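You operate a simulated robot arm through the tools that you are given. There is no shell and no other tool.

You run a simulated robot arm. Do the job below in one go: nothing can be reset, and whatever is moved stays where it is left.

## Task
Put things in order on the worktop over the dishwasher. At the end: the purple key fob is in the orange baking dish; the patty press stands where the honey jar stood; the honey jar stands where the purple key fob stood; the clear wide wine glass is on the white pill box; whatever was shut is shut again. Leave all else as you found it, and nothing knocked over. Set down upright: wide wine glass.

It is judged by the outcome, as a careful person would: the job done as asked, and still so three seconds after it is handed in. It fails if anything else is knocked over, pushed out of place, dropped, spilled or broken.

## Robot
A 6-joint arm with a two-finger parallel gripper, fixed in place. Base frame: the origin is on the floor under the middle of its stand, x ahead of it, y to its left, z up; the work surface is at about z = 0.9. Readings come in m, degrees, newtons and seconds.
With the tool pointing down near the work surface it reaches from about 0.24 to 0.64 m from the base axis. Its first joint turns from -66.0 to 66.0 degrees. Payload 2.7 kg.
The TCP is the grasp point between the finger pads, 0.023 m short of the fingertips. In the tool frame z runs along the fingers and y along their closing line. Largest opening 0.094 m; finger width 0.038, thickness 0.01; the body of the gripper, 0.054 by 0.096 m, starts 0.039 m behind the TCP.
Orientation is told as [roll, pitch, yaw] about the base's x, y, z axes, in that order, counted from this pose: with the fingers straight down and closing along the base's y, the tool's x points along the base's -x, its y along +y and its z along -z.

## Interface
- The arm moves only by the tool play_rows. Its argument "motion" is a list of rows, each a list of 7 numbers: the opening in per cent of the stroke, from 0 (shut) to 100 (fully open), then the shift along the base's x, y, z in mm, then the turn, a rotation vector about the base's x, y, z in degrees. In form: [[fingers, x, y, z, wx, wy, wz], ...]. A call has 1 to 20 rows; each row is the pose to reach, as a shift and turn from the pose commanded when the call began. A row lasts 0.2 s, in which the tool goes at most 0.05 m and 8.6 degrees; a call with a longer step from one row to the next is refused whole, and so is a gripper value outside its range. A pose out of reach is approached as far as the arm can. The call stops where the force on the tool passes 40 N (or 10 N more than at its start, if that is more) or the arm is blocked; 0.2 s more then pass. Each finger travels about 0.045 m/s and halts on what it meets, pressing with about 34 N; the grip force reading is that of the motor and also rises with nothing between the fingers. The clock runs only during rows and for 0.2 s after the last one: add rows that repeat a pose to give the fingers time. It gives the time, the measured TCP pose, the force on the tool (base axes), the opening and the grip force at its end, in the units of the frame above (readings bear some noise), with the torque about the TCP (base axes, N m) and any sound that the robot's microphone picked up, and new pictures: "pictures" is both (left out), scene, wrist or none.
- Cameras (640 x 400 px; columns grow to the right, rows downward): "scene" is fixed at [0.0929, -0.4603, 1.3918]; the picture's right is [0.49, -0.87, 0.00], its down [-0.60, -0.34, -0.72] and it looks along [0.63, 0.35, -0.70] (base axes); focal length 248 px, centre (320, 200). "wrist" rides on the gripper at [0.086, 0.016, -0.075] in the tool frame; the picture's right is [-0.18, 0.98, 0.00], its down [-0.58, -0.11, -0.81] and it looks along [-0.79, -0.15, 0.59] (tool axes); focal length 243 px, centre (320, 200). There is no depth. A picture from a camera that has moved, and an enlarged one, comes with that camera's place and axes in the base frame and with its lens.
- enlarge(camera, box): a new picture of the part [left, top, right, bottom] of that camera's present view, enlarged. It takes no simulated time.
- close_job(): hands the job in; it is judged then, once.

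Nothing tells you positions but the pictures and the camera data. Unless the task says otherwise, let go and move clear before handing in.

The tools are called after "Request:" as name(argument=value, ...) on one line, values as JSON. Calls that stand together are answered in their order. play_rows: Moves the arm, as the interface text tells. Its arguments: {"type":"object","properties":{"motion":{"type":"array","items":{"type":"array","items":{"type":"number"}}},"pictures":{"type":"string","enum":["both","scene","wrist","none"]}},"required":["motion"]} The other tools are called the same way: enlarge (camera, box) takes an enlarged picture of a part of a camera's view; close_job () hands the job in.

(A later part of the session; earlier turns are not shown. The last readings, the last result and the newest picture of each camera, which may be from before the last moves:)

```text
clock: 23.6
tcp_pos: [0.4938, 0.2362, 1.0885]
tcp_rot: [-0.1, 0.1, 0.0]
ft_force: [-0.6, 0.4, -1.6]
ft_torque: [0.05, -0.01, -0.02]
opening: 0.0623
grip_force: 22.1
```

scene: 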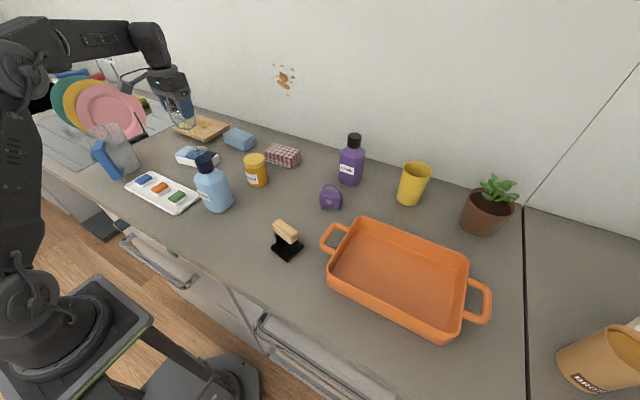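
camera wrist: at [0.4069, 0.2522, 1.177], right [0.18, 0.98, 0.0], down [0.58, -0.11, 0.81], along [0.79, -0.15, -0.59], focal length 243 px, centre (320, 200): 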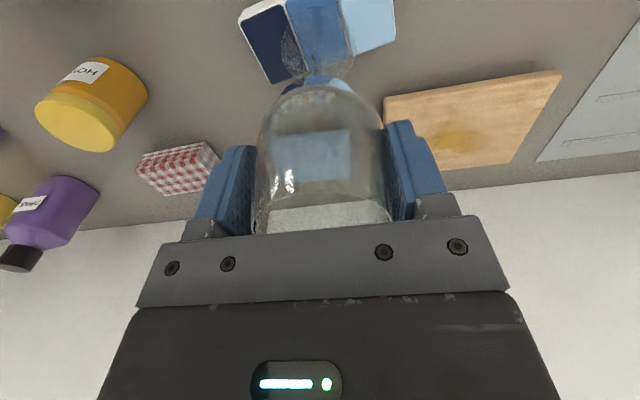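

The glass is now just touching with no push. I'll settle it 0.7 mm lower and open slowly.

Request:
play_rows(motion=[[62, 0, 0, -0.7, 0, 0, 0], [62, 0, 0, -0.7, 0, 0, 0], [64, 0, 0, -0.7, 0, 0, 0], [66, 0, 0, -0.7, 0, 0, 0], [68, 0, 0, -0.7, 0, 0, 0], [70, 0, 0, -0.7, 0, 0, 0], [74, 0, 0, -0.7, 0, 0, 0], [78, 0, 0, -0.7, 0, 0, 0], [84, 0, 0, -0.7, 0, 0, 0], [92, 0, 0, -0.7, 0, 0, 0], [100, 0, 0, -0.7, 0, 0, 0], [100, 0, 0, -0.7, 0, 0, 0]], pictures="both")

Request:
enlarge(camera="scene", box=[150, 80, 250, 180])

Request:
enlarge(camera="wrist", box=[200, 0, 440, 240])

```text
clock: 26.2
tcp_pos: [0.4933, 0.2359, 1.0896]
tcp_rot: [-0.1, 0.1, 0.0]
ft_force: [0.1, 0.1, 0.6]
ft_torque: [-0.01, -0.01, -0.03]
opening: 0.0939
grip_force: 0.1
camera wrist: at [0.4065, 0.2523, 1.164], right [0.18, 0.98, 0.0], down [0.58, -0.11, 0.81], along [0.79, -0.15, -0.59], focal length 243 px, centre (320, 200)
```

scene: 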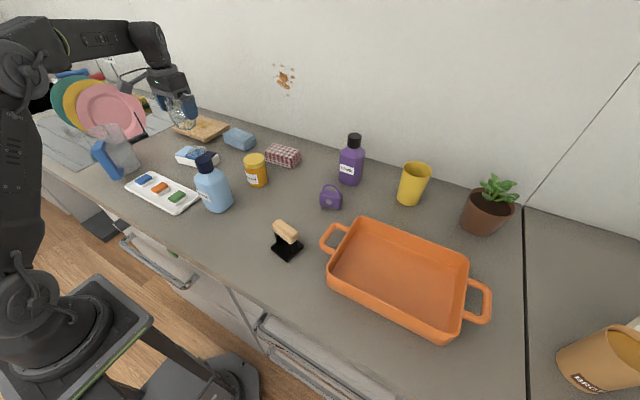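
wrist: 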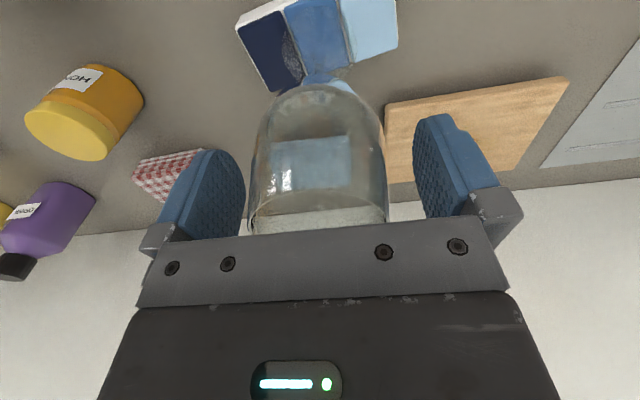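

```text
4.00 times, centred on (200, 130) of scene
camera zoom: at [0.0929, -0.4603, 1.3918], right [0.49, -0.87, 0.0], down [-0.6, -0.34, -0.72], along [0.63, 0.35, -0.7], focal length 990 px, centre (800, 480)
```

zoom: 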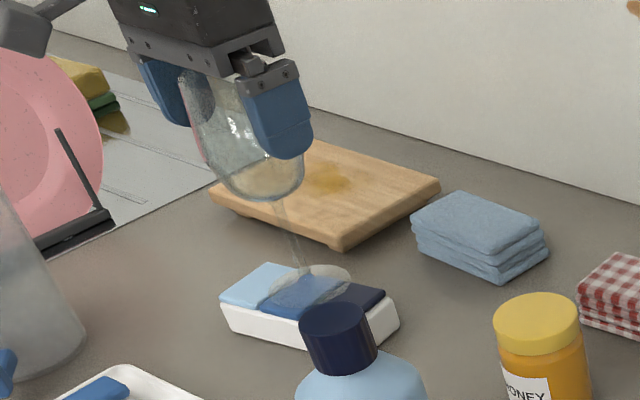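

```text
1.67 times, centred on (320, 120) of wrist
camera zoom: at [0.4065, 0.2523, 1.164], right [0.18, 0.98, 0.0], down [0.58, -0.11, 0.81], along [0.79, -0.15, -0.59], focal length 404 px, centre (320, 333)
```

zoom: 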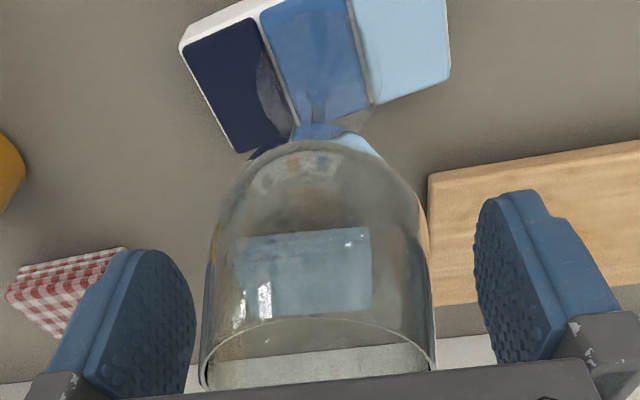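

The glass stands upright on the pill box. I'll retreat straight up, back away, and swing over to the fob side for a close look.

Request:
play_rows(motion=[[100, 0, 0, 20, 0, 0, 0], [100, 0, 0, 50, 0, 0, 0], [100, 0, 0, 80, 0, 0, 0], [100, -35, 0, 85, 0, 0, 0], [100, -75, 0, 85, 0, 0, 0], [100, -115, 0, 85, 0, 0, 0], [100, -135, -40, 85, 0, 0, 0], [100, -140, -85, 85, 0, 0, 0], [100, -140, -130, 85, 0, 0, 0], [100, -140, -175, 85, 0, 0, 0], [100, -140, -220, 85, 0, 0, 0], [100, -140, -265, 85, 0, 0, 0], [100, -140, -310, 80, 0, 0, 0], [100, -140, -355, 75, 0, 0, 0], [100, -140, -400, 65, 0, 0, 0], [100, -140, -440, 50, 0, 0, 0], [100, -140, -470, 40, 0, 0, 0], [100, -140, -480, 40, 0, 0, 0], [100, -140, -480, 40, 0, 0, 0]], pictures="both")

Request:
enlarge(camera="scene", box=[120, 90, 280, 220])

Request:
enlarge(camera="wrist", box=[220, 60, 440, 220])

```text
clock: 30.2
tcp_pos: [0.3534, -0.2442, 1.1277]
tcp_rot: [0.0, -0.1, 0.1]
ft_force: [0.3, 0.5, 0.1]
ft_torque: [-0.01, 0.03, 0.01]
opening: 0.0942
grip_force: 0.1
camera wrist: at [0.2659, -0.2277, 1.2044], right [0.18, 0.98, 0.0], down [0.58, -0.11, 0.81], along [0.79, -0.15, -0.59], focal length 243 px, centre (320, 200)
```

scene: 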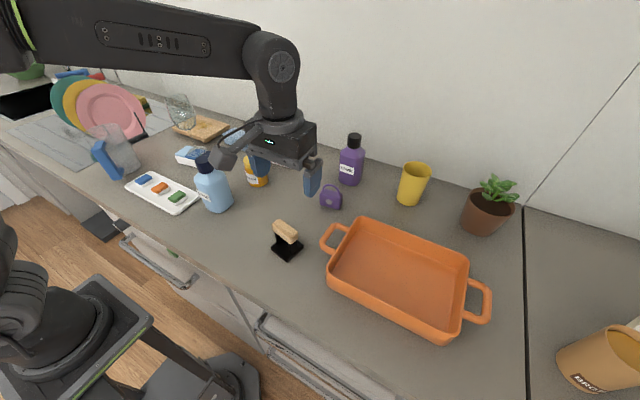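
wrist: 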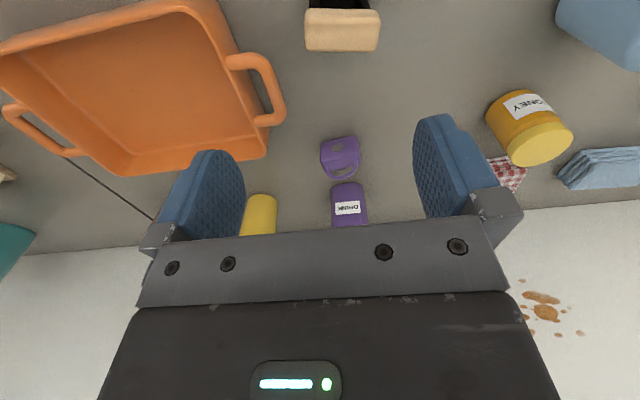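

```text
3.08 times, centred on (200, 155) of scene
camera zoom: at [0.0929, -0.4604, 1.3918], right [0.49, -0.87, 0.0], down [-0.6, -0.34, -0.72], along [0.63, 0.35, -0.7], focal length 761 px, centre (689, 338)
```

zoom: 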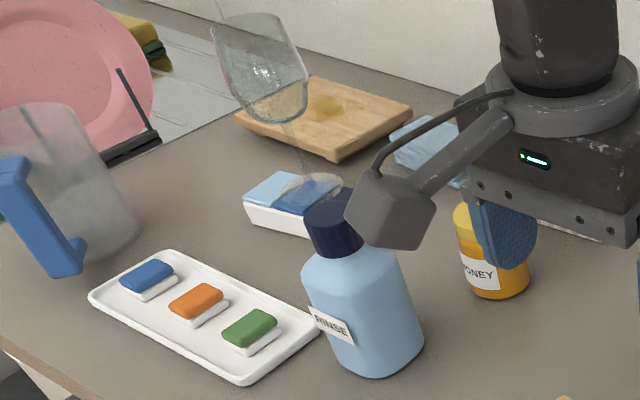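

```text
2.50 times, centred on (330, 140) of wrist
camera zoom: at [0.2659, -0.2277, 1.2044], right [0.18, 0.98, 0.0], down [0.58, -0.11, 0.81], along [0.79, -0.15, -0.59], focal length 606 px, centre (295, 350)
```

zoom: 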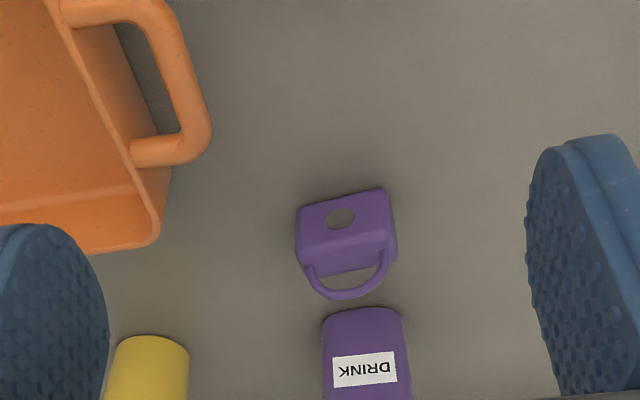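

The glass is standing well on the pill box. The fob (a small bag-shaped block with a ring handle) is at about (0.533, -0.245), about 58 mm wide along y and turned about 5°; I'll hover above it.

Request:
play_rows(motion=[[100, 35, 0, -15, 0, 0, 1], [100, 75, 0, -35, 0, 0, 2], [100, 115, 0, -55, 0, 0, 3], [100, 150, 0, -75, 0, 0, 4], [100, 178, 0, -95, 0, 0, 5], [100, 178, 0, -95, 0, 0, 5]], pictures="both")

Request:
enlarge(camera="wrist", box=[200, 0, 440, 200])

Request:
enlarge(camera="scene", box=[260, 110, 400, 230])

```text
clock: 31.6
tcp_pos: [0.5336, -0.2439, 1.0352]
tcp_rot: [0.0, 0.0, 5.0]
ft_force: [0.5, 0.5, 0.2]
ft_torque: [-0.01, -0.04, -0.02]
opening: 0.094
grip_force: 0.1
camera wrist: at [0.4441, -0.2353, 1.1102], right [0.1, 1.0, 0.0], down [0.59, -0.06, 0.81], along [0.8, -0.08, -0.59], focal length 243 px, centre (320, 200)
```

scene: 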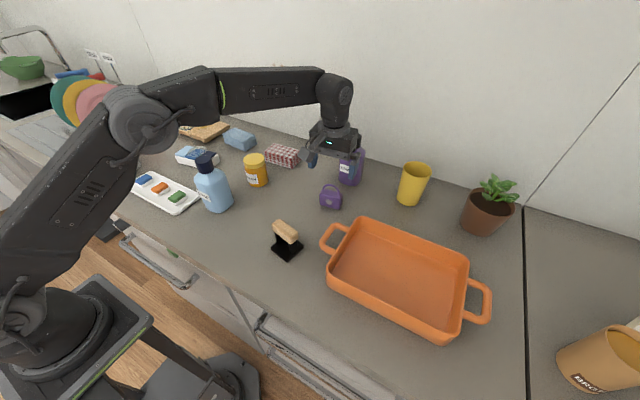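
wrist: 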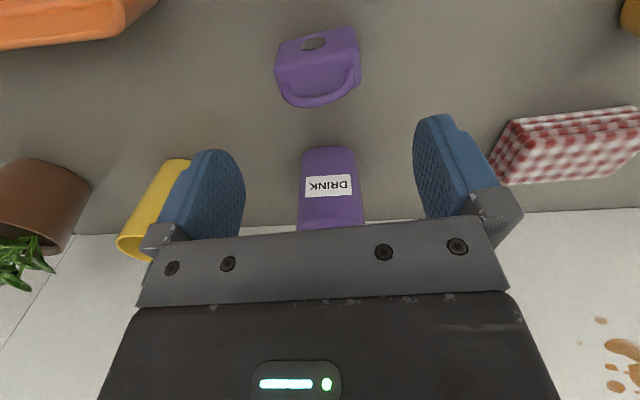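

```text
2.00 times, centred on (320, 100) of wrist
camera zoom: at [0.4441, -0.2353, 1.1102], right [0.1, 1.0, 0.0], down [0.59, -0.06, 0.81], along [0.8, -0.08, -0.59], focal length 485 px, centre (320, 400)
```

zoom: 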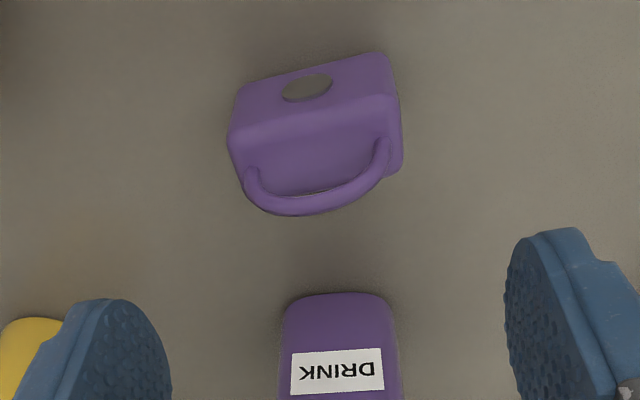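

```text
3.33 times, centred on (330, 170) of scene
camera zoom: at [0.0929, -0.4603, 1.3918], right [0.49, -0.87, 0.0], down [-0.6, -0.34, -0.72], along [0.63, 0.35, -0.7], focal length 825 px, centre (287, 300)
```

zoom: 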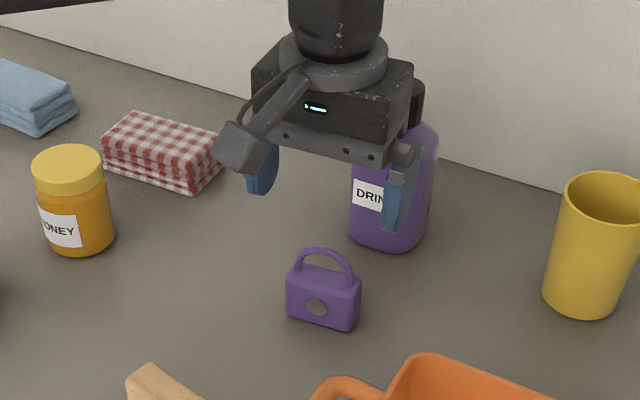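

The fob is centred under the gripper. I'll descend with the fingers either side, keeping the palm just above the ring handle.

Request:
play_rows(motion=[[100, -1.5, -1, -25, 0, 0, 1], [100, -1.5, -1, -50, 0, 0, 1], [100, -1.5, -1, -75, 0, 0, 1], [100, -1.5, -1, -88, 0, 0, 1], [100, -1.5, -1, -94, 0, 0, 1], [100, -1.5, -1, -94, 0, 0, 1]], pictures="both")

Request:
enlarge(camera="wrist", box=[200, 50, 440, 250])

Request:
enlarge(camera="scene", box=[280, 130, 390, 230])

```text
clock: 33.0
tcp_pos: [0.5303, -0.2448, 0.9403]
tcp_rot: [0.0, -0.1, 6.1]
ft_force: [0.1, -0.1, 0.1]
ft_torque: [-0.02, 0.0, -0.02]
opening: 0.0941
grip_force: 0.0
camera wrist: at [0.442, -0.2384, 1.0151], right [0.08, 1.0, 0.0], down [0.59, -0.05, 0.81], along [0.8, -0.07, -0.59], focal length 243 px, centre (320, 200)
```

scene: 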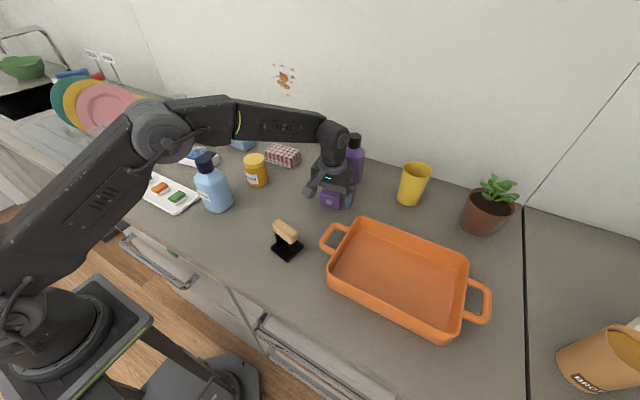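
wrist: 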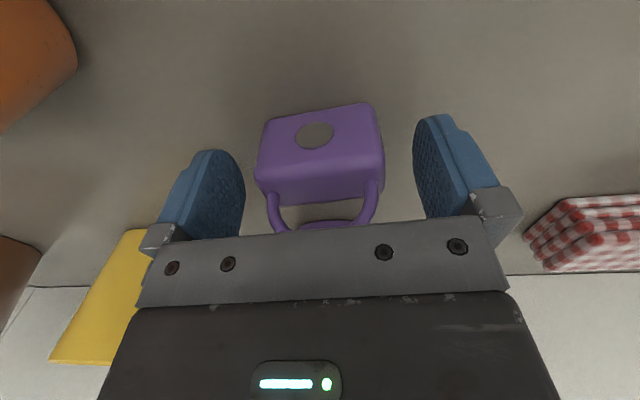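

```text
2.00 times, centred on (320, 150) of wrist
camera zoom: at [0.442, -0.2384, 1.0151], right [0.08, 1.0, 0.0], down [0.59, -0.05, 0.81], along [0.8, -0.07, -0.59], focal length 485 px, centre (320, 300)
```

zoom: 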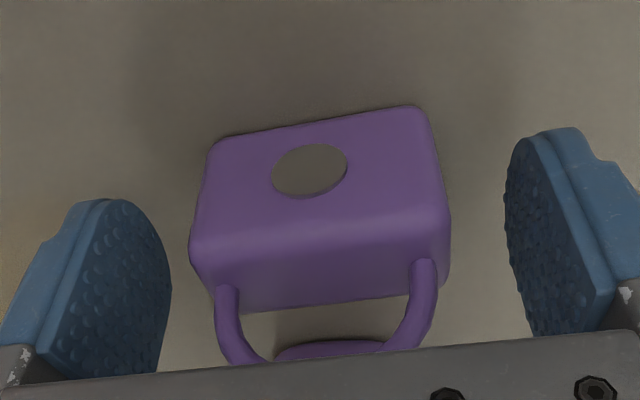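

```text
4.00 times, centred on (335, 180) of scene
camera zoom: at [0.0929, -0.4603, 1.3918], right [0.49, -0.87, 0.0], down [-0.6, -0.34, -0.72], along [0.63, 0.35, -0.7], focal length 990 px, centre (260, 280)
```

zoom: 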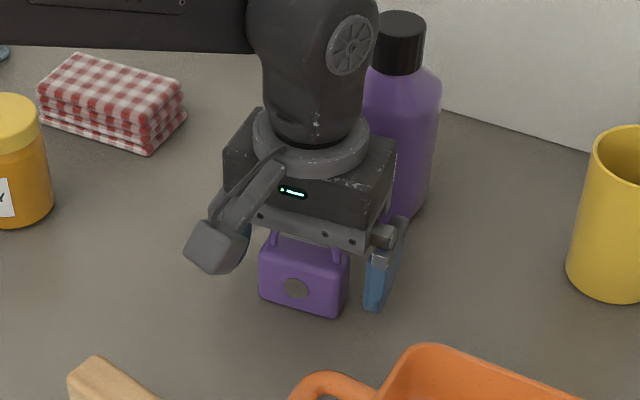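

Fob is between the pads. Closing now.

Request:
play_rows(motion=[[85, 0, 0, 0, 0, 0, 0], [72, 0, 0, 0, 0, 0, 0], [64, 0, 0, 0, 0, 0, 0], [60, 0, 0, 0, 0, 0, 0], [57, 0, 0, 0, 0, 0, 0], [55, 0, 0, 0, 0, 0, 0], [55, 0, 0, 0, 0, 0, 0]], pictures="wrist")

```text
clock: 34.6
tcp_pos: [0.5316, -0.2458, 0.9411]
tcp_rot: [-0.1, 0.0, 6.0]
ft_force: [0.5, -0.1, 0.1]
ft_torque: [0.02, -0.01, -0.01]
opening: 0.0593
grip_force: 34.2
camera wrist: at [0.4421, -0.2384, 1.0154], right [0.08, 1.0, 0.0], down [0.59, -0.05, 0.81], along [0.8, -0.07, -0.59], focal length 243 px, centre (320, 200)
```

wrist: 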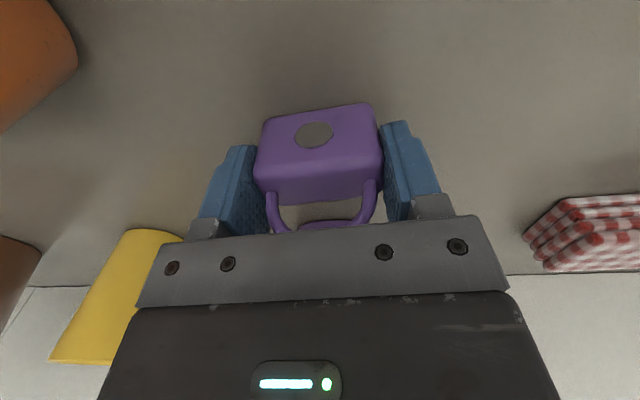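

The fob is gripped firmly. I'll lift it and carry it over the dish.

Request:
play_rows(motion=[[55, 0, 0, 15, 0, 0, 0], [55, 0, 0, 45, 0, 0, 0], [55, 0, 0, 80, 0, 0, 0], [55, -5, -10, 100, 0, 0, 0], [55, -30, -40, 105, 0, 0, 0], [55, -55, -75, 105, 0, 0, 0], [55, -85, -110, 105, 0, 0, 0], [55, -115, -145, 105, 0, 0, 0], [55, -135, -170, 105, 0, 0, 0], [55, -141, -183, 105, 0, 0, 0], [55, -141, -183, 105, 0, 0, 0]], pictures="both")

Request:
enlarge(camera="scene", box=[300, 150, 500, 350])

```text
clock: 37.0
tcp_pos: [0.3887, -0.427, 1.0442]
tcp_rot: [0.0, 0.1, 6.0]
ft_force: [0.3, 0.4, -1.1]
ft_torque: [-0.02, 0.04, 0.01]
opening: 0.0592
grip_force: 33.6
camera wrist: at [0.2997, -0.4203, 1.1197], right [0.08, 1.0, 0.0], down [0.59, -0.05, 0.81], along [0.8, -0.07, -0.59], focal length 243 px, centre (320, 200)
```

scene: 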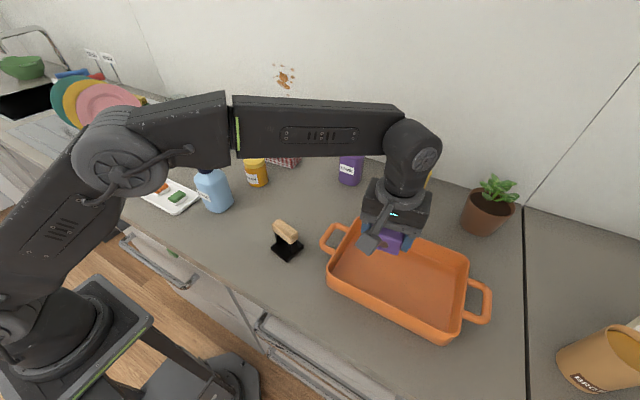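
wrist: 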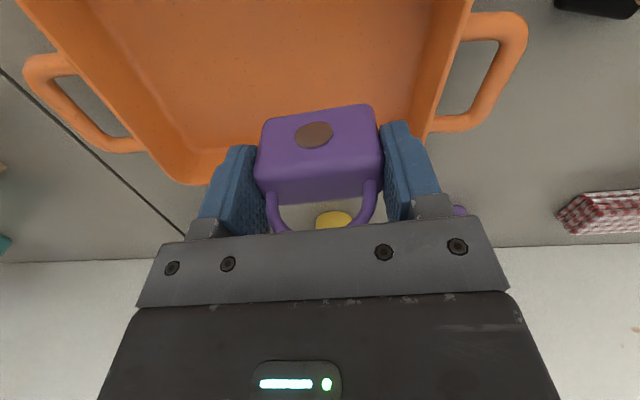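

```text
2.00 times, centred on (400, 250) of scene
camera zoom: at [0.0929, -0.4604, 1.3918], right [0.49, -0.87, 0.0], down [-0.6, -0.34, -0.72], along [0.63, 0.35, -0.7], focal length 495 px, centre (160, 100)
```

zoom: 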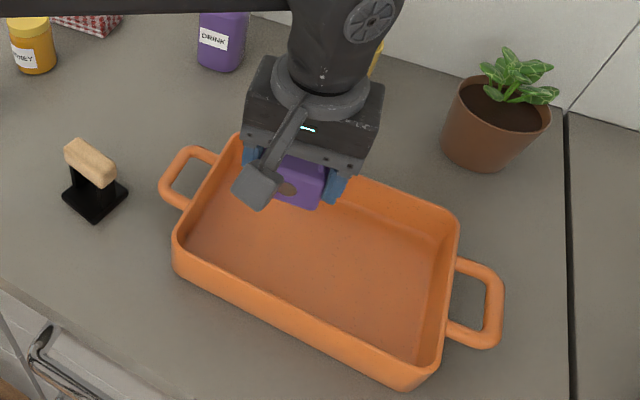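

The fob hangs over the dish interior with clearance to the walls. I'll lower it to just above the dish floor.

Request:
play_rows(motion=[[55, 0, 0, -25, 0, 0, 0], [55, 0, 0, -50, 0, 0, 0], [55, 0, 0, -70, 0, 0, 0], [55, 0, 0, -82, 0, 0, 0], [55, 0, 0, -88, 0, 0, 0], [55, 0, 0, -88, 0, 0, 0]], pictures="both")

Request:
enlarge(camera="scene", box=[320, 180, 460, 300])

```text
clock: 38.4
tcp_pos: [0.3891, -0.4277, 0.9555]
tcp_rot: [0.0, 0.0, 5.9]
ft_force: [1.0, -0.3, -0.5]
ft_torque: [-0.03, -0.01, 0.04]
opening: 0.0592
grip_force: 34.6
camera wrist: at [0.3005, -0.4207, 1.0313], right [0.08, 1.0, 0.0], down [0.59, -0.05, 0.81], along [0.8, -0.07, -0.59], focal length 243 px, centre (320, 200)
```

scene: 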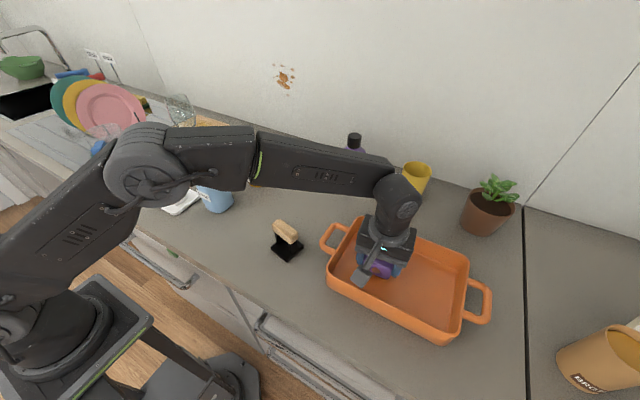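
wrist: 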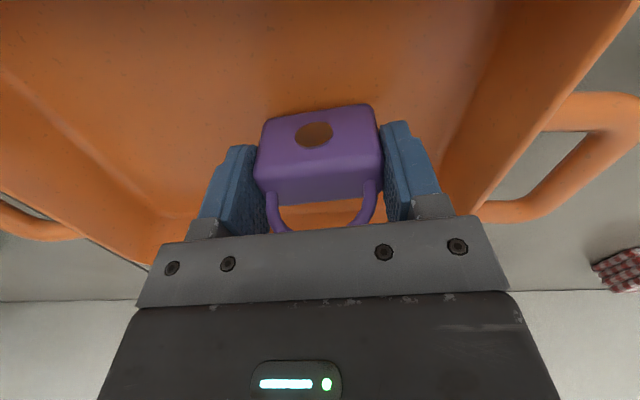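

```text
3.33 times, centred on (390, 240) of scene
camera zoom: at [0.0929, -0.4603, 1.3918], right [0.49, -0.87, 0.0], down [-0.6, -0.34, -0.72], along [0.63, 0.35, -0.7], focal length 825 px, centre (87, 67)
```

zoom: 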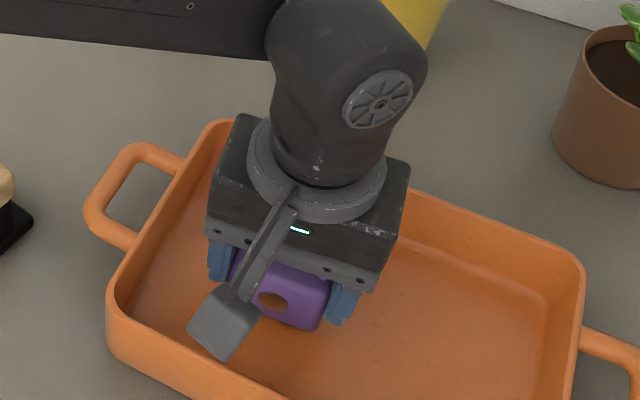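

Request:
play_rows(motion=[[55, 0, 0, -2, 0, 0, 0], [55, 0, 0, -4, 0, 0, 0], [55, 0, 0, -5, 0, 0, 0], [55, 0, 0, -5, 0, 0, 0]], pictures="none")

```text
clock: 39.4
tcp_pos: [0.3889, -0.429, 0.9521]
tcp_rot: [0.0, 0.0, 6.0]
ft_force: [-0.1, -0.7, -0.5]
ft_torque: [0.02, -0.01, -0.05]
opening: 0.0593
grip_force: 34.0
```

Request:
play_rows(motion=[[55, 0, 0, -1, 0, 0, 0], [55, 0, 0, -2, 0, 0, 0], [55, 0, 0, -2, 0, 0, 0]], pictures="none")

```text
clock: 40.2
tcp_pos: [0.3897, -0.4282, 0.9501]
tcp_rot: [0.0, 0.1, 6.0]
ft_force: [0.0, -1.2, 0.2]
ft_torque: [-0.01, 0.01, 0.01]
opening: 0.0593
grip_force: 33.7
```

Request:
play_rows(motion=[[55, 0, 0, -1, 0, 0, 0], [55, 0, 0, -2, 0, 0, 0], [55, 0, 0, -2, 0, 0, 0]], pictures="wrist")

```text
clock: 41.0
tcp_pos: [0.3895, -0.4276, 0.9473]
tcp_rot: [0.0, 0.0, 5.9]
ft_force: [-0.1, -0.1, -0.5]
ft_torque: [-0.04, 0.02, -0.01]
opening: 0.0592
grip_force: 33.9
camera wrist: at [0.3007, -0.421, 1.0223], right [0.08, 1.0, 0.0], down [0.59, -0.05, 0.81], along [0.8, -0.07, -0.59], focal length 243 px, centre (320, 200)
```

wrist: 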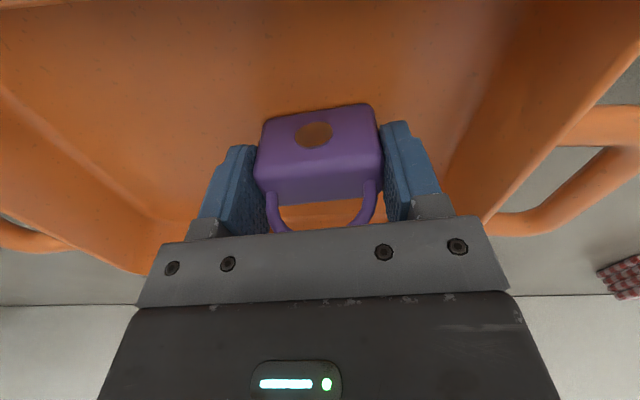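

Request:
play_rows(motion=[[55, 0, 0, -1, 0, 0, 0], [55, 0, 0, -1.5, 0, 0, 0], [55, 0, 0, -1.5, 0, 0, 0]], pictures="none")

```text
clock: 41.8
tcp_pos: [0.389, -0.4282, 0.9451]
tcp_rot: [-0.1, 0.0, 6.0]
ft_force: [-2.3, 1.4, 5.2]
ft_torque: [0.14, 0.07, 0.01]
opening: 0.0591
grip_force: 34.0
```

Contact with the dish floor. Releasing slowly, then lifting straight up.

Request:
play_rows(motion=[[58, 0, 0, 0, 0, 0, 0], [61, 0, 0, 0, 0, 0, 0], [64, 0, 0, 0, 0, 0, 0], [68, 0, 0, 0, 0, 0, 0], [74, 0, 0, 0, 0, 0, 0], [80, 0, 0, 0, 0, 0, 0], [84, 0, 0, 0, 0, 0, 0], [84, 0, 0, 10, 0, 0, 0], [84, 0, 0, 30, 0, 0, 0], [84, 0, 0, 60, 0, 0, 0], [84, 0, 0, 95, 0, 0, 0], [84, 0, 0, 130, 0, 0, 0], [84, 0, 0, 130, 0, 0, 0]], pictures="both")

Request:
enlarge(camera="wrist", box=[200, 0, 440, 200])

```text
clock: 44.6
tcp_pos: [0.3886, -0.4267, 1.0762]
tcp_rot: [0.1, -0.1, 6.0]
ft_force: [1.1, -0.4, 0.6]
ft_torque: [0.02, 0.0, -0.01]
opening: 0.0788
grip_force: 0.0
camera wrist: at [0.2993, -0.4202, 1.151], right [0.08, 1.0, 0.0], down [0.59, -0.05, 0.81], along [0.8, -0.07, -0.59], focal length 243 px, centre (320, 200)
```

scene: 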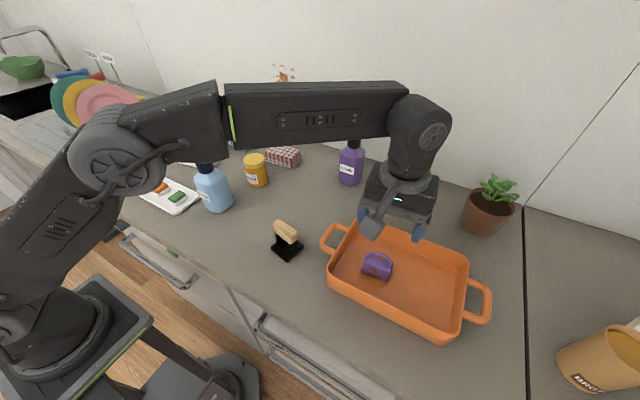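
wrist: 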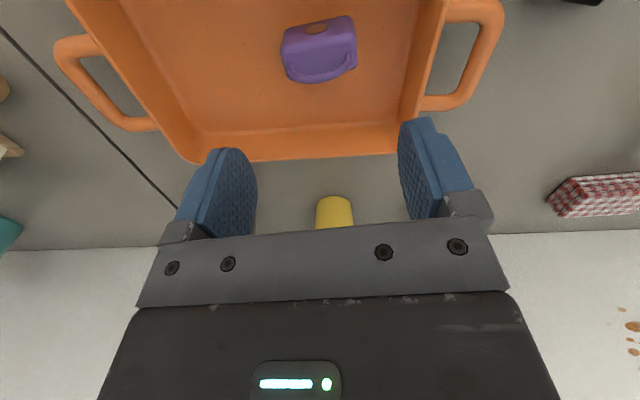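

```text
2.00 times, centred on (320, 100) of wrist
camera zoom: at [0.2993, -0.4202, 1.151], right [0.08, 1.0, 0.0], down [0.59, -0.05, 0.81], along [0.8, -0.07, -0.59], focal length 485 px, centre (320, 400)
```

zoom: 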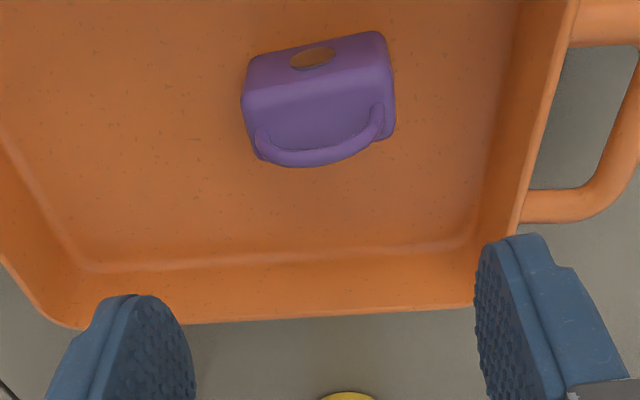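

The fob is upright in the dish. Next is the honey jar; I'll swing over for a close view of it.

Request:
play_rows(motion=[[90, -8, 40, 10, 0, 0, 0], [100, -16, 80, 20, 0, 0, -1], [100, -24, 125, 24, 0, 0, -2], [100, -32, 170, 24, 0, 0, -3], [100, -40, 215, 24, 0, 0, -4], [100, -48, 260, 24, 0, 0, -5], [100, -56, 305, 24, 0, 0, -6], [100, -64, 345, 24, 0, 0, -6], [100, -69, 377, 24, 0, 0, -6], [100, -69, 377, 24, 0, 0, -6]], pictures="both")

Request:
enlarge(camera="wrist", box=[200, 40, 440, 220])

Request:
enlarge(camera="scene", box=[320, 210, 480, 330])

```text
clock: 46.8
tcp_pos: [0.3196, -0.0524, 1.0994]
tcp_rot: [0.0, -0.1, 0.0]
ft_force: [-0.3, 1.2, -0.1]
ft_torque: [0.02, -0.02, -0.02]
opening: 0.0941
grip_force: 0.0
camera wrist: at [0.2325, -0.0359, 1.1742], right [0.18, 0.98, 0.0], down [0.58, -0.11, 0.81], along [0.79, -0.15, -0.59], focal length 243 px, centre (320, 200)
```

scene: 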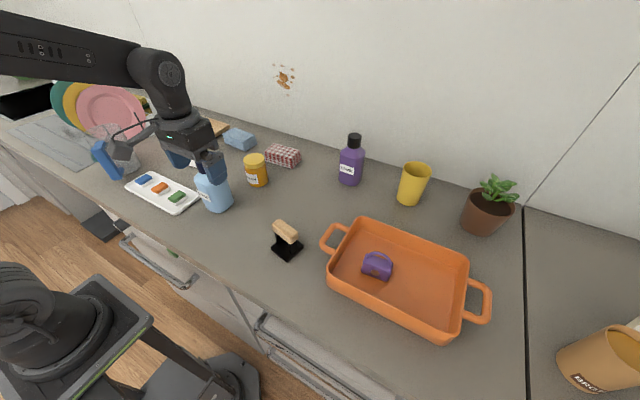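
wrist: 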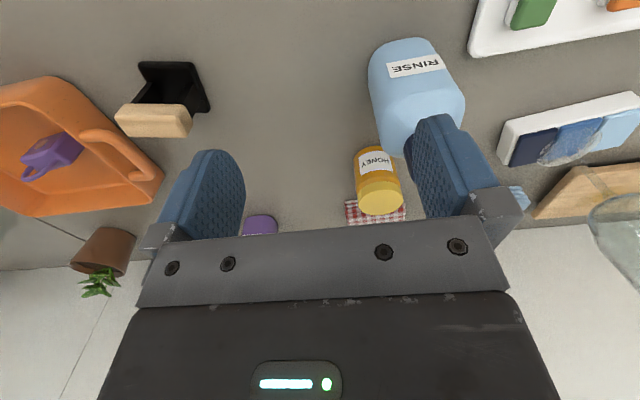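

```text
2.22 times, centred on (320, 130) of wrist
camera zoom: at [0.2325, -0.0359, 1.1742], right [0.18, 0.98, 0.0], down [0.58, -0.11, 0.81], along [0.79, -0.15, -0.59], focal length 539 px, centre (320, 356)
```

zoom: 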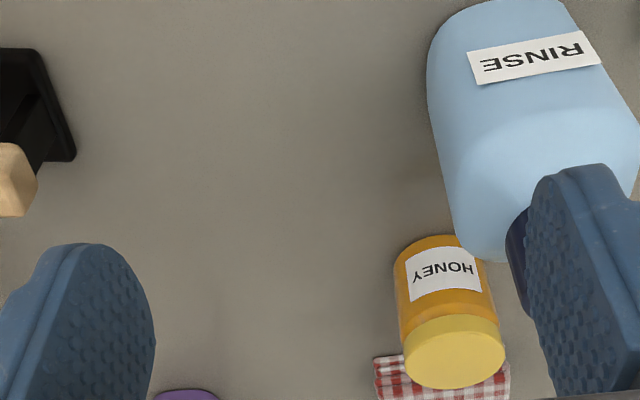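

```text
3.33 times, centred on (400, 270) of scene
camera zoom: at [0.0929, -0.4603, 1.3918], right [0.49, -0.87, 0.0], down [-0.6, -0.34, -0.72], along [0.63, 0.35, -0.7], focal length 825 px, centre (53, -33)
```

zoom: 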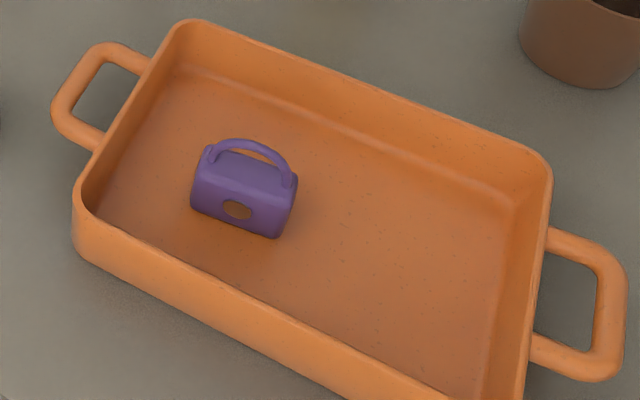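

The honey jar is actually at about (0.513, -0.005), roughly 62 mm across with its lid top near z 0.977. The wrist camera would come close to the RINSE bottle at yaw 0, so I'll turn the gripper 45° to swing the camera away and hover above the jar.

Request:
play_rows(motion=[[100, 10, -5, 0, 0, 0, 8], [100, 35, -5, 0, 0, 0, 16], [100, 70, -5, 0, 0, 0, 24], [100, 105, 0, 0, 0, 0, 32], [100, 140, 15, 0, 0, 0, 40], [100, 175, 35, 0, 0, 0, 45], [100, 193, 47, -15, 0, 0, 45], [100, 193, 47, -35, 0, 0, 45], [100, 193, 47, -50, 0, 0, 45], [100, 193, 47, -50, 0, 0, 45]], pictures="both")

Request:
enlarge(camera="wrist", box=[200, 0, 440, 200])

Request:
enlarge(camera="scene", box=[180, 90, 340, 230])

```text
clock: 49.0
tcp_pos: [0.514, -0.0026, 1.0523]
tcp_rot: [0.0, 0.0, 45.0]
ft_force: [-0.5, -0.7, 0.2]
ft_torque: [0.01, -0.01, -0.01]
opening: 0.0939
grip_force: 0.0
camera wrist: at [0.44, -0.0531, 1.1267], right [-0.56, 0.83, 0.0], down [0.49, 0.33, 0.81], along [0.67, 0.45, -0.59], focal length 243 px, centre (320, 200)
```

scene: 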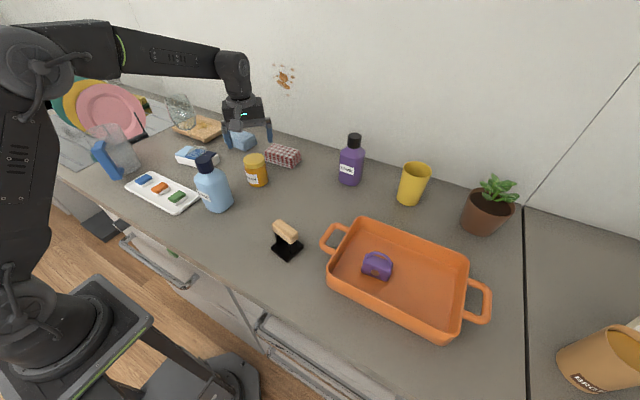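
wrist: 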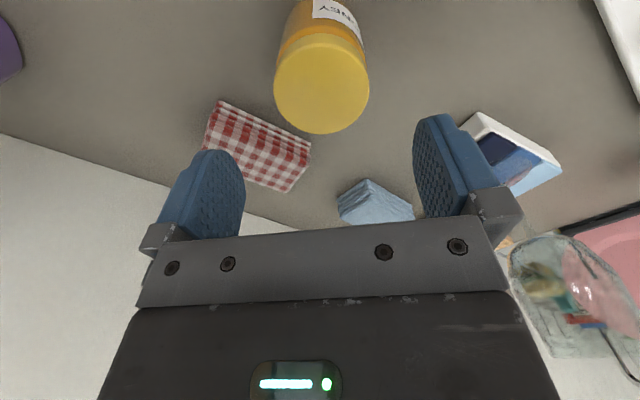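

```text
2.00 times, centred on (320, 100) of wrist
camera zoom: at [0.44, -0.0531, 1.1267], right [-0.56, 0.83, 0.0], down [0.49, 0.33, 0.81], along [0.67, 0.45, -0.59], focal length 485 px, centre (320, 400)
```

zoom: 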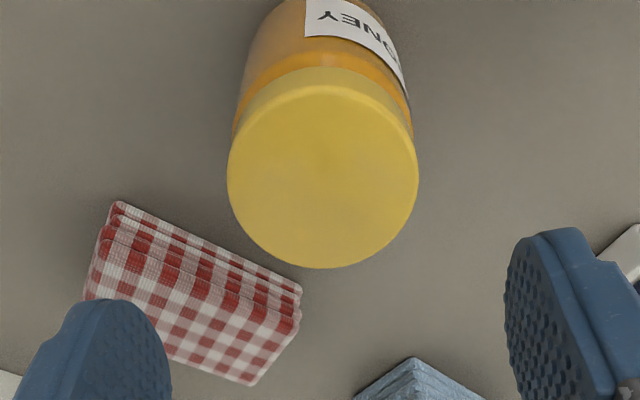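

```text
2.86 times, centred on (260, 160) of scene
camera zoom: at [0.0929, -0.4603, 1.3918], right [0.49, -0.87, 0.0], down [-0.6, -0.34, -0.72], along [0.63, 0.35, -0.7], focal length 707 px, centre (491, 314)
```

zoom: 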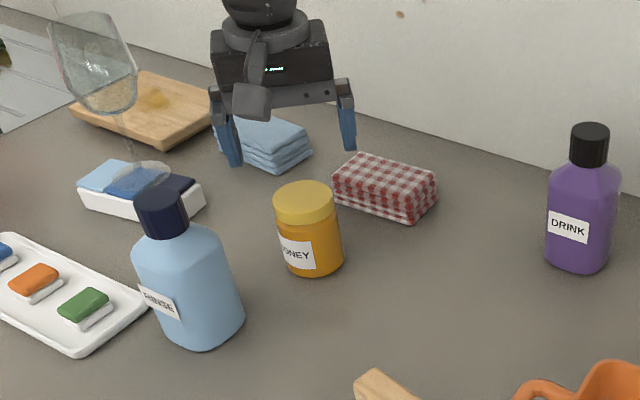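

The lid centre triangulates to about (0.507, -0.006), top at z≈0.98. I'll adjust and descend around the jar.

Request:
play_rows(motion=[[100, -6, -2, -10, 0, 0, 0], [100, -6, -2, -35, 0, 0, 0], [100, -6, -2, -60, 0, 0, 0], [100, -6, -2, -85, 0, 0, 0], [100, -6, -2, -98, 0, 0, 0], [100, -6, -2, -101, 0, 0, 0], [100, -6, -2, -101, 0, 0, 0]], pictures="both")

Request:
enlarge(camera="wrist", box=[200, 60, 440, 260])

Request:
enlarge(camera="scene", box=[190, 110, 320, 220])

```text
clock: 50.6
tcp_pos: [0.5072, -0.0056, 0.9486]
tcp_rot: [0.0, 0.0, 44.9]
ft_force: [0.1, 0.5, 0.2]
ft_torque: [-0.01, -0.01, -0.01]
opening: 0.0939
grip_force: 0.0
camera wrist: at [0.4336, -0.0556, 1.023], right [-0.56, 0.83, 0.0], down [0.49, 0.33, 0.81], along [0.67, 0.45, -0.59], focal length 243 px, centre (320, 200)
```

scene: 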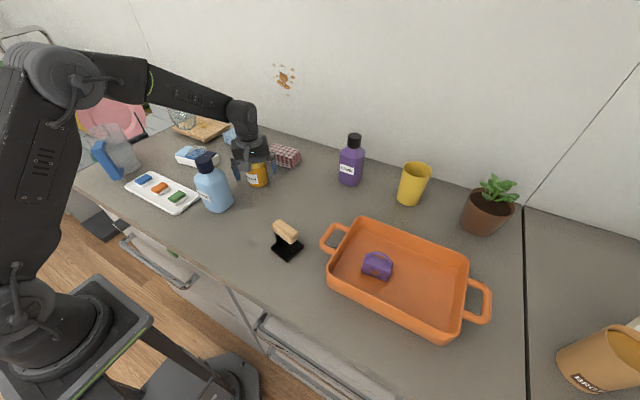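
wrist: 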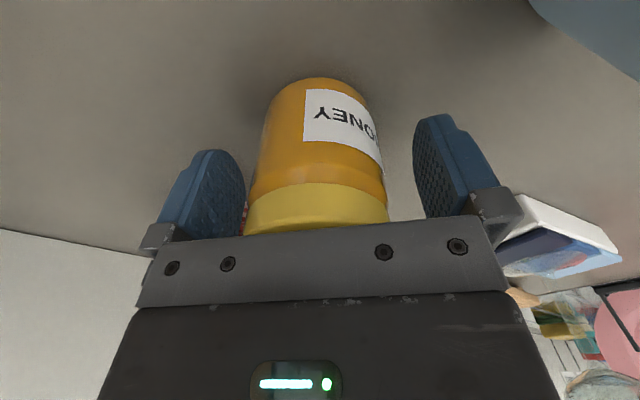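

```text
2.00 times, centred on (320, 160) of wrist
camera zoom: at [0.4336, -0.0556, 1.023], right [-0.56, 0.83, 0.0], down [0.49, 0.33, 0.81], along [0.67, 0.45, -0.59], focal length 485 px, centre (320, 280)
```

zoom: 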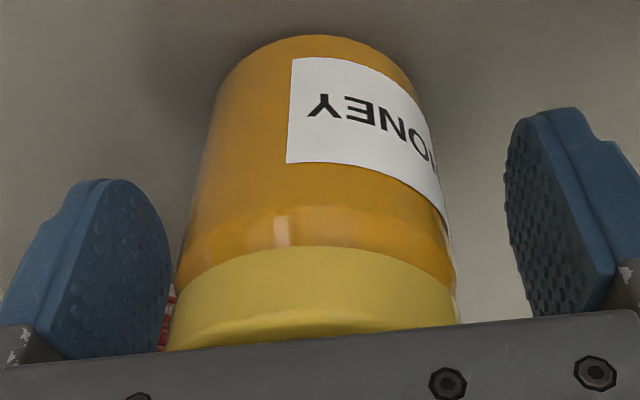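

```text
3.64 times, centred on (255, 165) of scene
camera zoom: at [0.0929, -0.4603, 1.3918], right [0.49, -0.87, 0.0], down [-0.6, -0.34, -0.72], along [0.63, 0.35, -0.7], focal length 900 px, centre (556, 327)
```

zoom: 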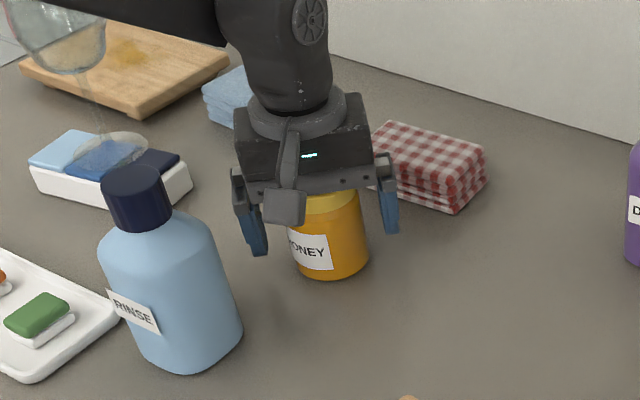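

The jar is centred between the pads. Closing on it.

Request:
play_rows(motion=[[88, 0, 0, 0, 0, 0, 0], [78, 0, 0, 0, 0, 0, 0], [70, 0, 0, 0, 0, 0, 0], [66, 0, 0, 0, 0, 0, 0], [62, 0, 0, 0, 0, 0, 0], [58, 0, 0, 0, 0, 0, 0], [56, 0, 0, 0, 0, 0, 0], [56, 0, 0, 0, 0, 0, 0]], pictures="wrist")

```text
clock: 52.4
tcp_pos: [0.5078, -0.0057, 0.9486]
tcp_rot: [0.0, 0.0, 45.0]
ft_force: [0.6, -2.5, 1.4]
ft_torque: [-0.02, 0.06, 0.02]
opening: 0.06
grip_force: 34.2
camera wrist: at [0.4337, -0.0557, 1.0233], right [-0.56, 0.83, 0.0], down [0.49, 0.33, 0.81], along [0.67, 0.45, -0.59], focal length 243 px, centre (320, 200)
```

wrist: 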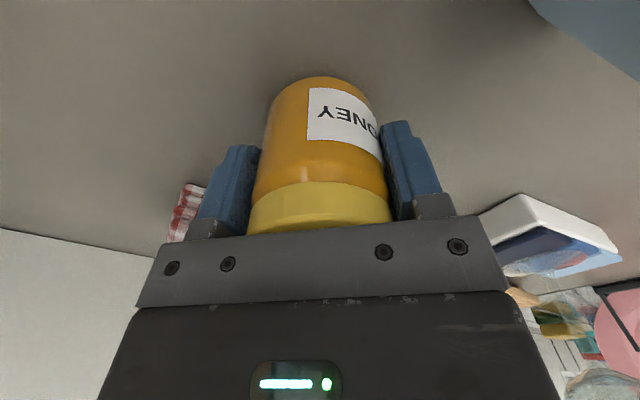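

The jar is gripped (60 mm). I'll lift it and carry it to where the fob stood, about (0.531, -0.245).

Request:
play_rows(motion=[[56, 0, 0, 10, 0, 0, 0], [56, 0, 0, 30, 0, 0, 0], [56, 0, 0, 55, 0, 0, 0], [56, 1, -10, 65, 0, 0, 0], [56, 4, -40, 65, 0, 0, 0], [56, 7, -75, 65, 0, 0, 0], [56, 11, -110, 65, 0, 0, 0], [56, 15, -145, 65, 0, 0, 0], [56, 18, -180, 65, 0, 0, 0], [56, 21, -210, 65, 0, 0, 0], [56, 23, -230, 65, 0, 0, 0], [56, 24, -239.5, 65, 0, 0, 0], [56, 24, -239.5, 65, 0, 0, 0]], pictures="both")

Request:
enlarge(camera="scene", box=[260, 120, 420, 240])

```text
clock: 55.2
tcp_pos: [0.5317, -0.246, 1.0141]
tcp_rot: [-0.1, 0.0, 45.0]
ft_force: [-0.3, -0.1, -3.5]
ft_torque: [-0.04, 0.0, 0.0]
opening: 0.0597
grip_force: 33.7
camera wrist: at [0.4579, -0.2949, 1.0888], right [-0.56, 0.83, 0.0], down [0.49, 0.33, 0.81], along [0.67, 0.46, -0.59], focal length 243 px, centre (320, 200)
```

scene: 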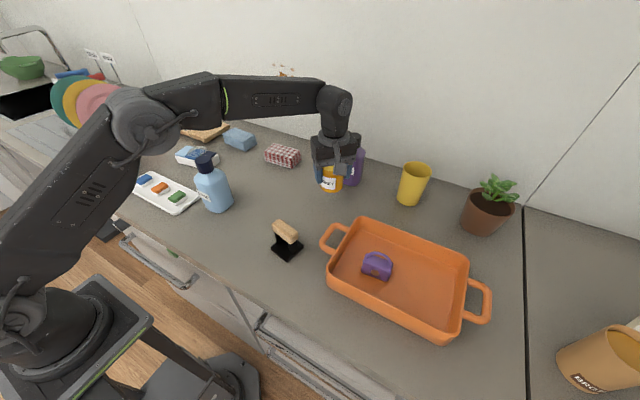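
wrist: 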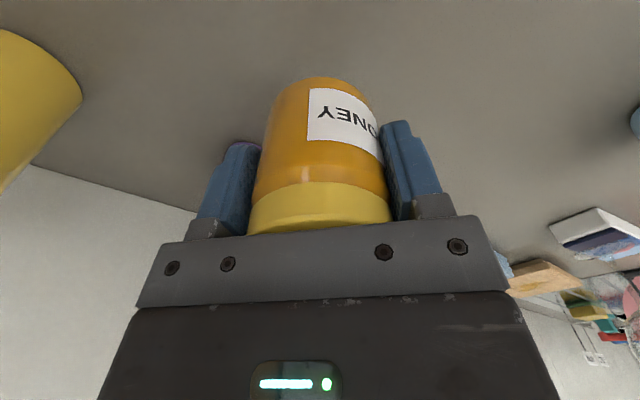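

```text
3.33 times, centred on (340, 180) of scene
camera zoom: at [0.0929, -0.4604, 1.3918], right [0.49, -0.87, 0.0], down [-0.61, -0.34, -0.72], along [0.63, 0.35, -0.7], focal length 825 px, centre (253, 267)
```

zoom: 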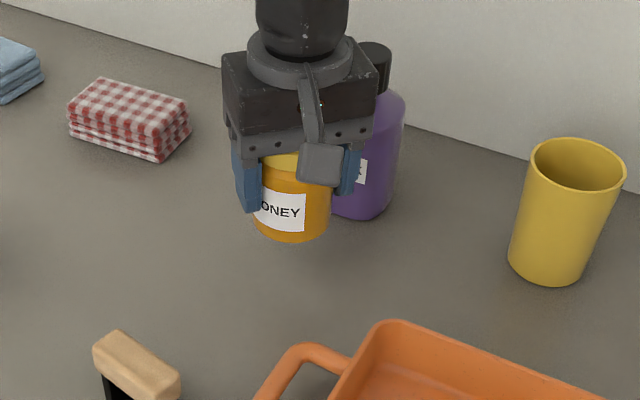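

Position reads (0.532, -0.246), as intended. Lowering the jar to just above the worktop, then to contact.

Request:
play_rows(motion=[[56, 0, 0, -20, 0, 0, 0], [56, 0, 0, -42, 0, 0, 0], [56, 0, 0, -56, 0, 0, 0], [56, 0, 0, -62, 0, 0, 0], [56, 0, 0, -63.5, 0, 0, 0], [56, 0, 0, -63.5, 0, 0, 0]], pictures="none")

```text
clock: 56.6
tcp_pos: [0.5317, -0.2455, 0.9499]
tcp_rot: [-0.1, 0.0, 45.0]
ft_force: [0.3, -0.7, -3.0]
ft_torque: [0.0, 0.0, 0.01]
opening: 0.06
grip_force: 34.4
```

Request:
play_rows(motion=[[56, 0, 0, -0.8, 0, 0, 0], [56, 0, 0, -1.5, 0, 0, 0], [56, 0, 0, -1.5, 0, 0, 0]], pictures="none")

```text
clock: 57.4
tcp_pos: [0.5302, -0.2466, 0.9502]
tcp_rot: [-0.1, -0.1, 44.9]
ft_force: [-0.2, -0.5, -4.2]
ft_torque: [-0.01, 0.01, 0.03]
opening: 0.0599
grip_force: 33.9
```

Request:
play_rows(motion=[[56, 0, 0, -0.6, 0, 0, 0], [56, 0, 0, -1, 0, 0, 0], [56, 0, 0, -1, 0, 0, 0]], pictures="none")

```text
clock: 58.2
tcp_pos: [0.5308, -0.2467, 0.9486]
tcp_rot: [-0.1, 0.0, 45.0]
ft_force: [0.1, -0.7, -1.1]
ft_torque: [0.01, 0.03, 0.0]
opening: 0.0596
grip_force: 33.9
```

Weight is now carried by the worktop. Releasing gradually and rising.

Request:
play_rows(motion=[[59, 0, 0, -0.3, 0, 0, 0], [62, 0, 0, -0.3, 0, 0, 0], [65, 0, 0, -0.3, 0, 0, 0], [69, 0, 0, -0.3, 0, 0, 0], [76, 0, 0, -0.3, 0, 0, 0], [85, 0, 0, -0.3, 0, 0, 0], [94, 0, 0, -0.3, 0, 0, 0], [100, 0, 0, -0.3, 0, 0, 0], [100, 0, 0, 10, 0, 0, 0], [100, 0, 0, 30, 0, 0, 0], [100, 0, 0, 60, 0, 0, 0], [100, 0, 0, 95, 0, 0, 0], [100, 0, 0, 95, 0, 0, 0]], pictures="both")

Request:
enlarge(camera="wrist", box=[200, 0, 440, 200])

Request:
enlarge(camera="scene", box=[260, 120, 420, 240])

```text
clock: 61.0
tcp_pos: [0.5324, -0.2449, 1.044]
tcp_rot: [0.0, 0.0, 45.0]
ft_force: [-0.5, 0.4, 0.4]
ft_torque: [-0.01, 0.02, 0.01]
opening: 0.0939
grip_force: 0.1
camera wrist: at [0.4582, -0.295, 1.1192], right [-0.56, 0.83, 0.0], down [0.49, 0.33, 0.81], along [0.67, 0.45, -0.59], focal length 243 px, centre (320, 200)
```

scene: 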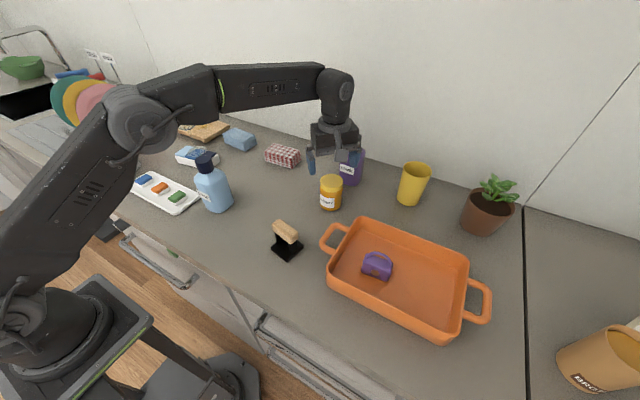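
wrist: 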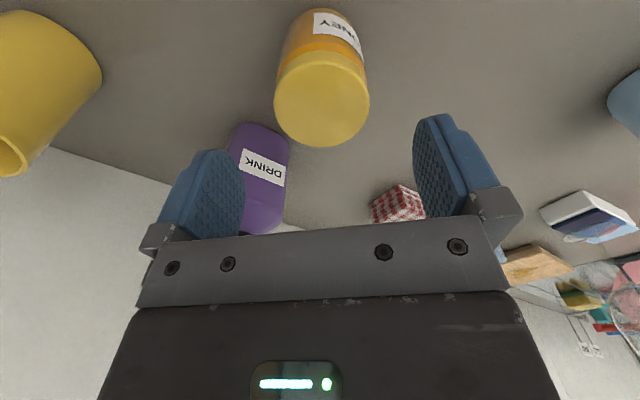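

```text
2.00 times, centred on (320, 100) of wrist
camera zoom: at [0.4582, -0.295, 1.1192], right [-0.56, 0.83, 0.0], down [0.49, 0.33, 0.81], along [0.67, 0.45, -0.59], focal length 485 px, centre (320, 400)
```

zoom: 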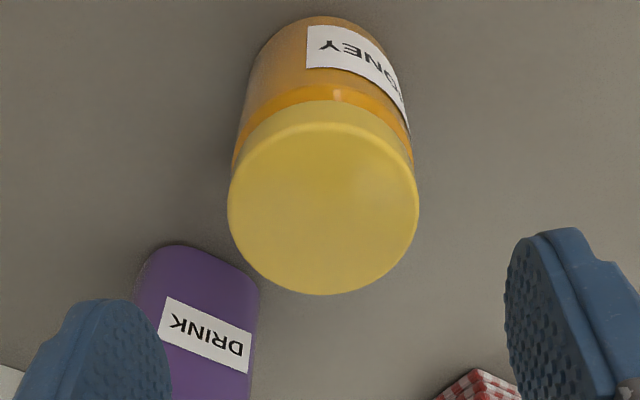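

```text
3.33 times, centred on (340, 180) of scene
camera zoom: at [0.0929, -0.4603, 1.3918], right [0.49, -0.87, 0.0], down [-0.6, -0.34, -0.72], along [0.63, 0.35, -0.7], focal length 825 px, centre (253, 267)
```

zoom: 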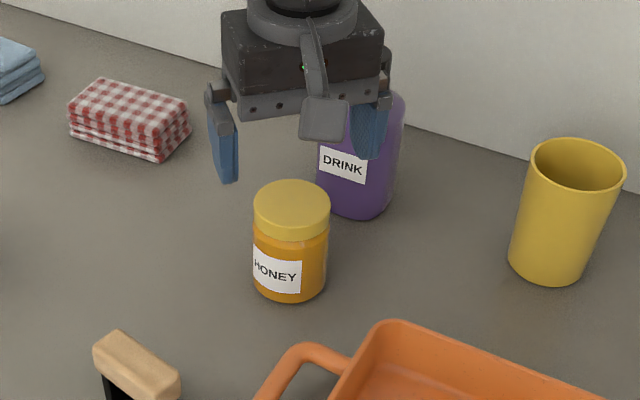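

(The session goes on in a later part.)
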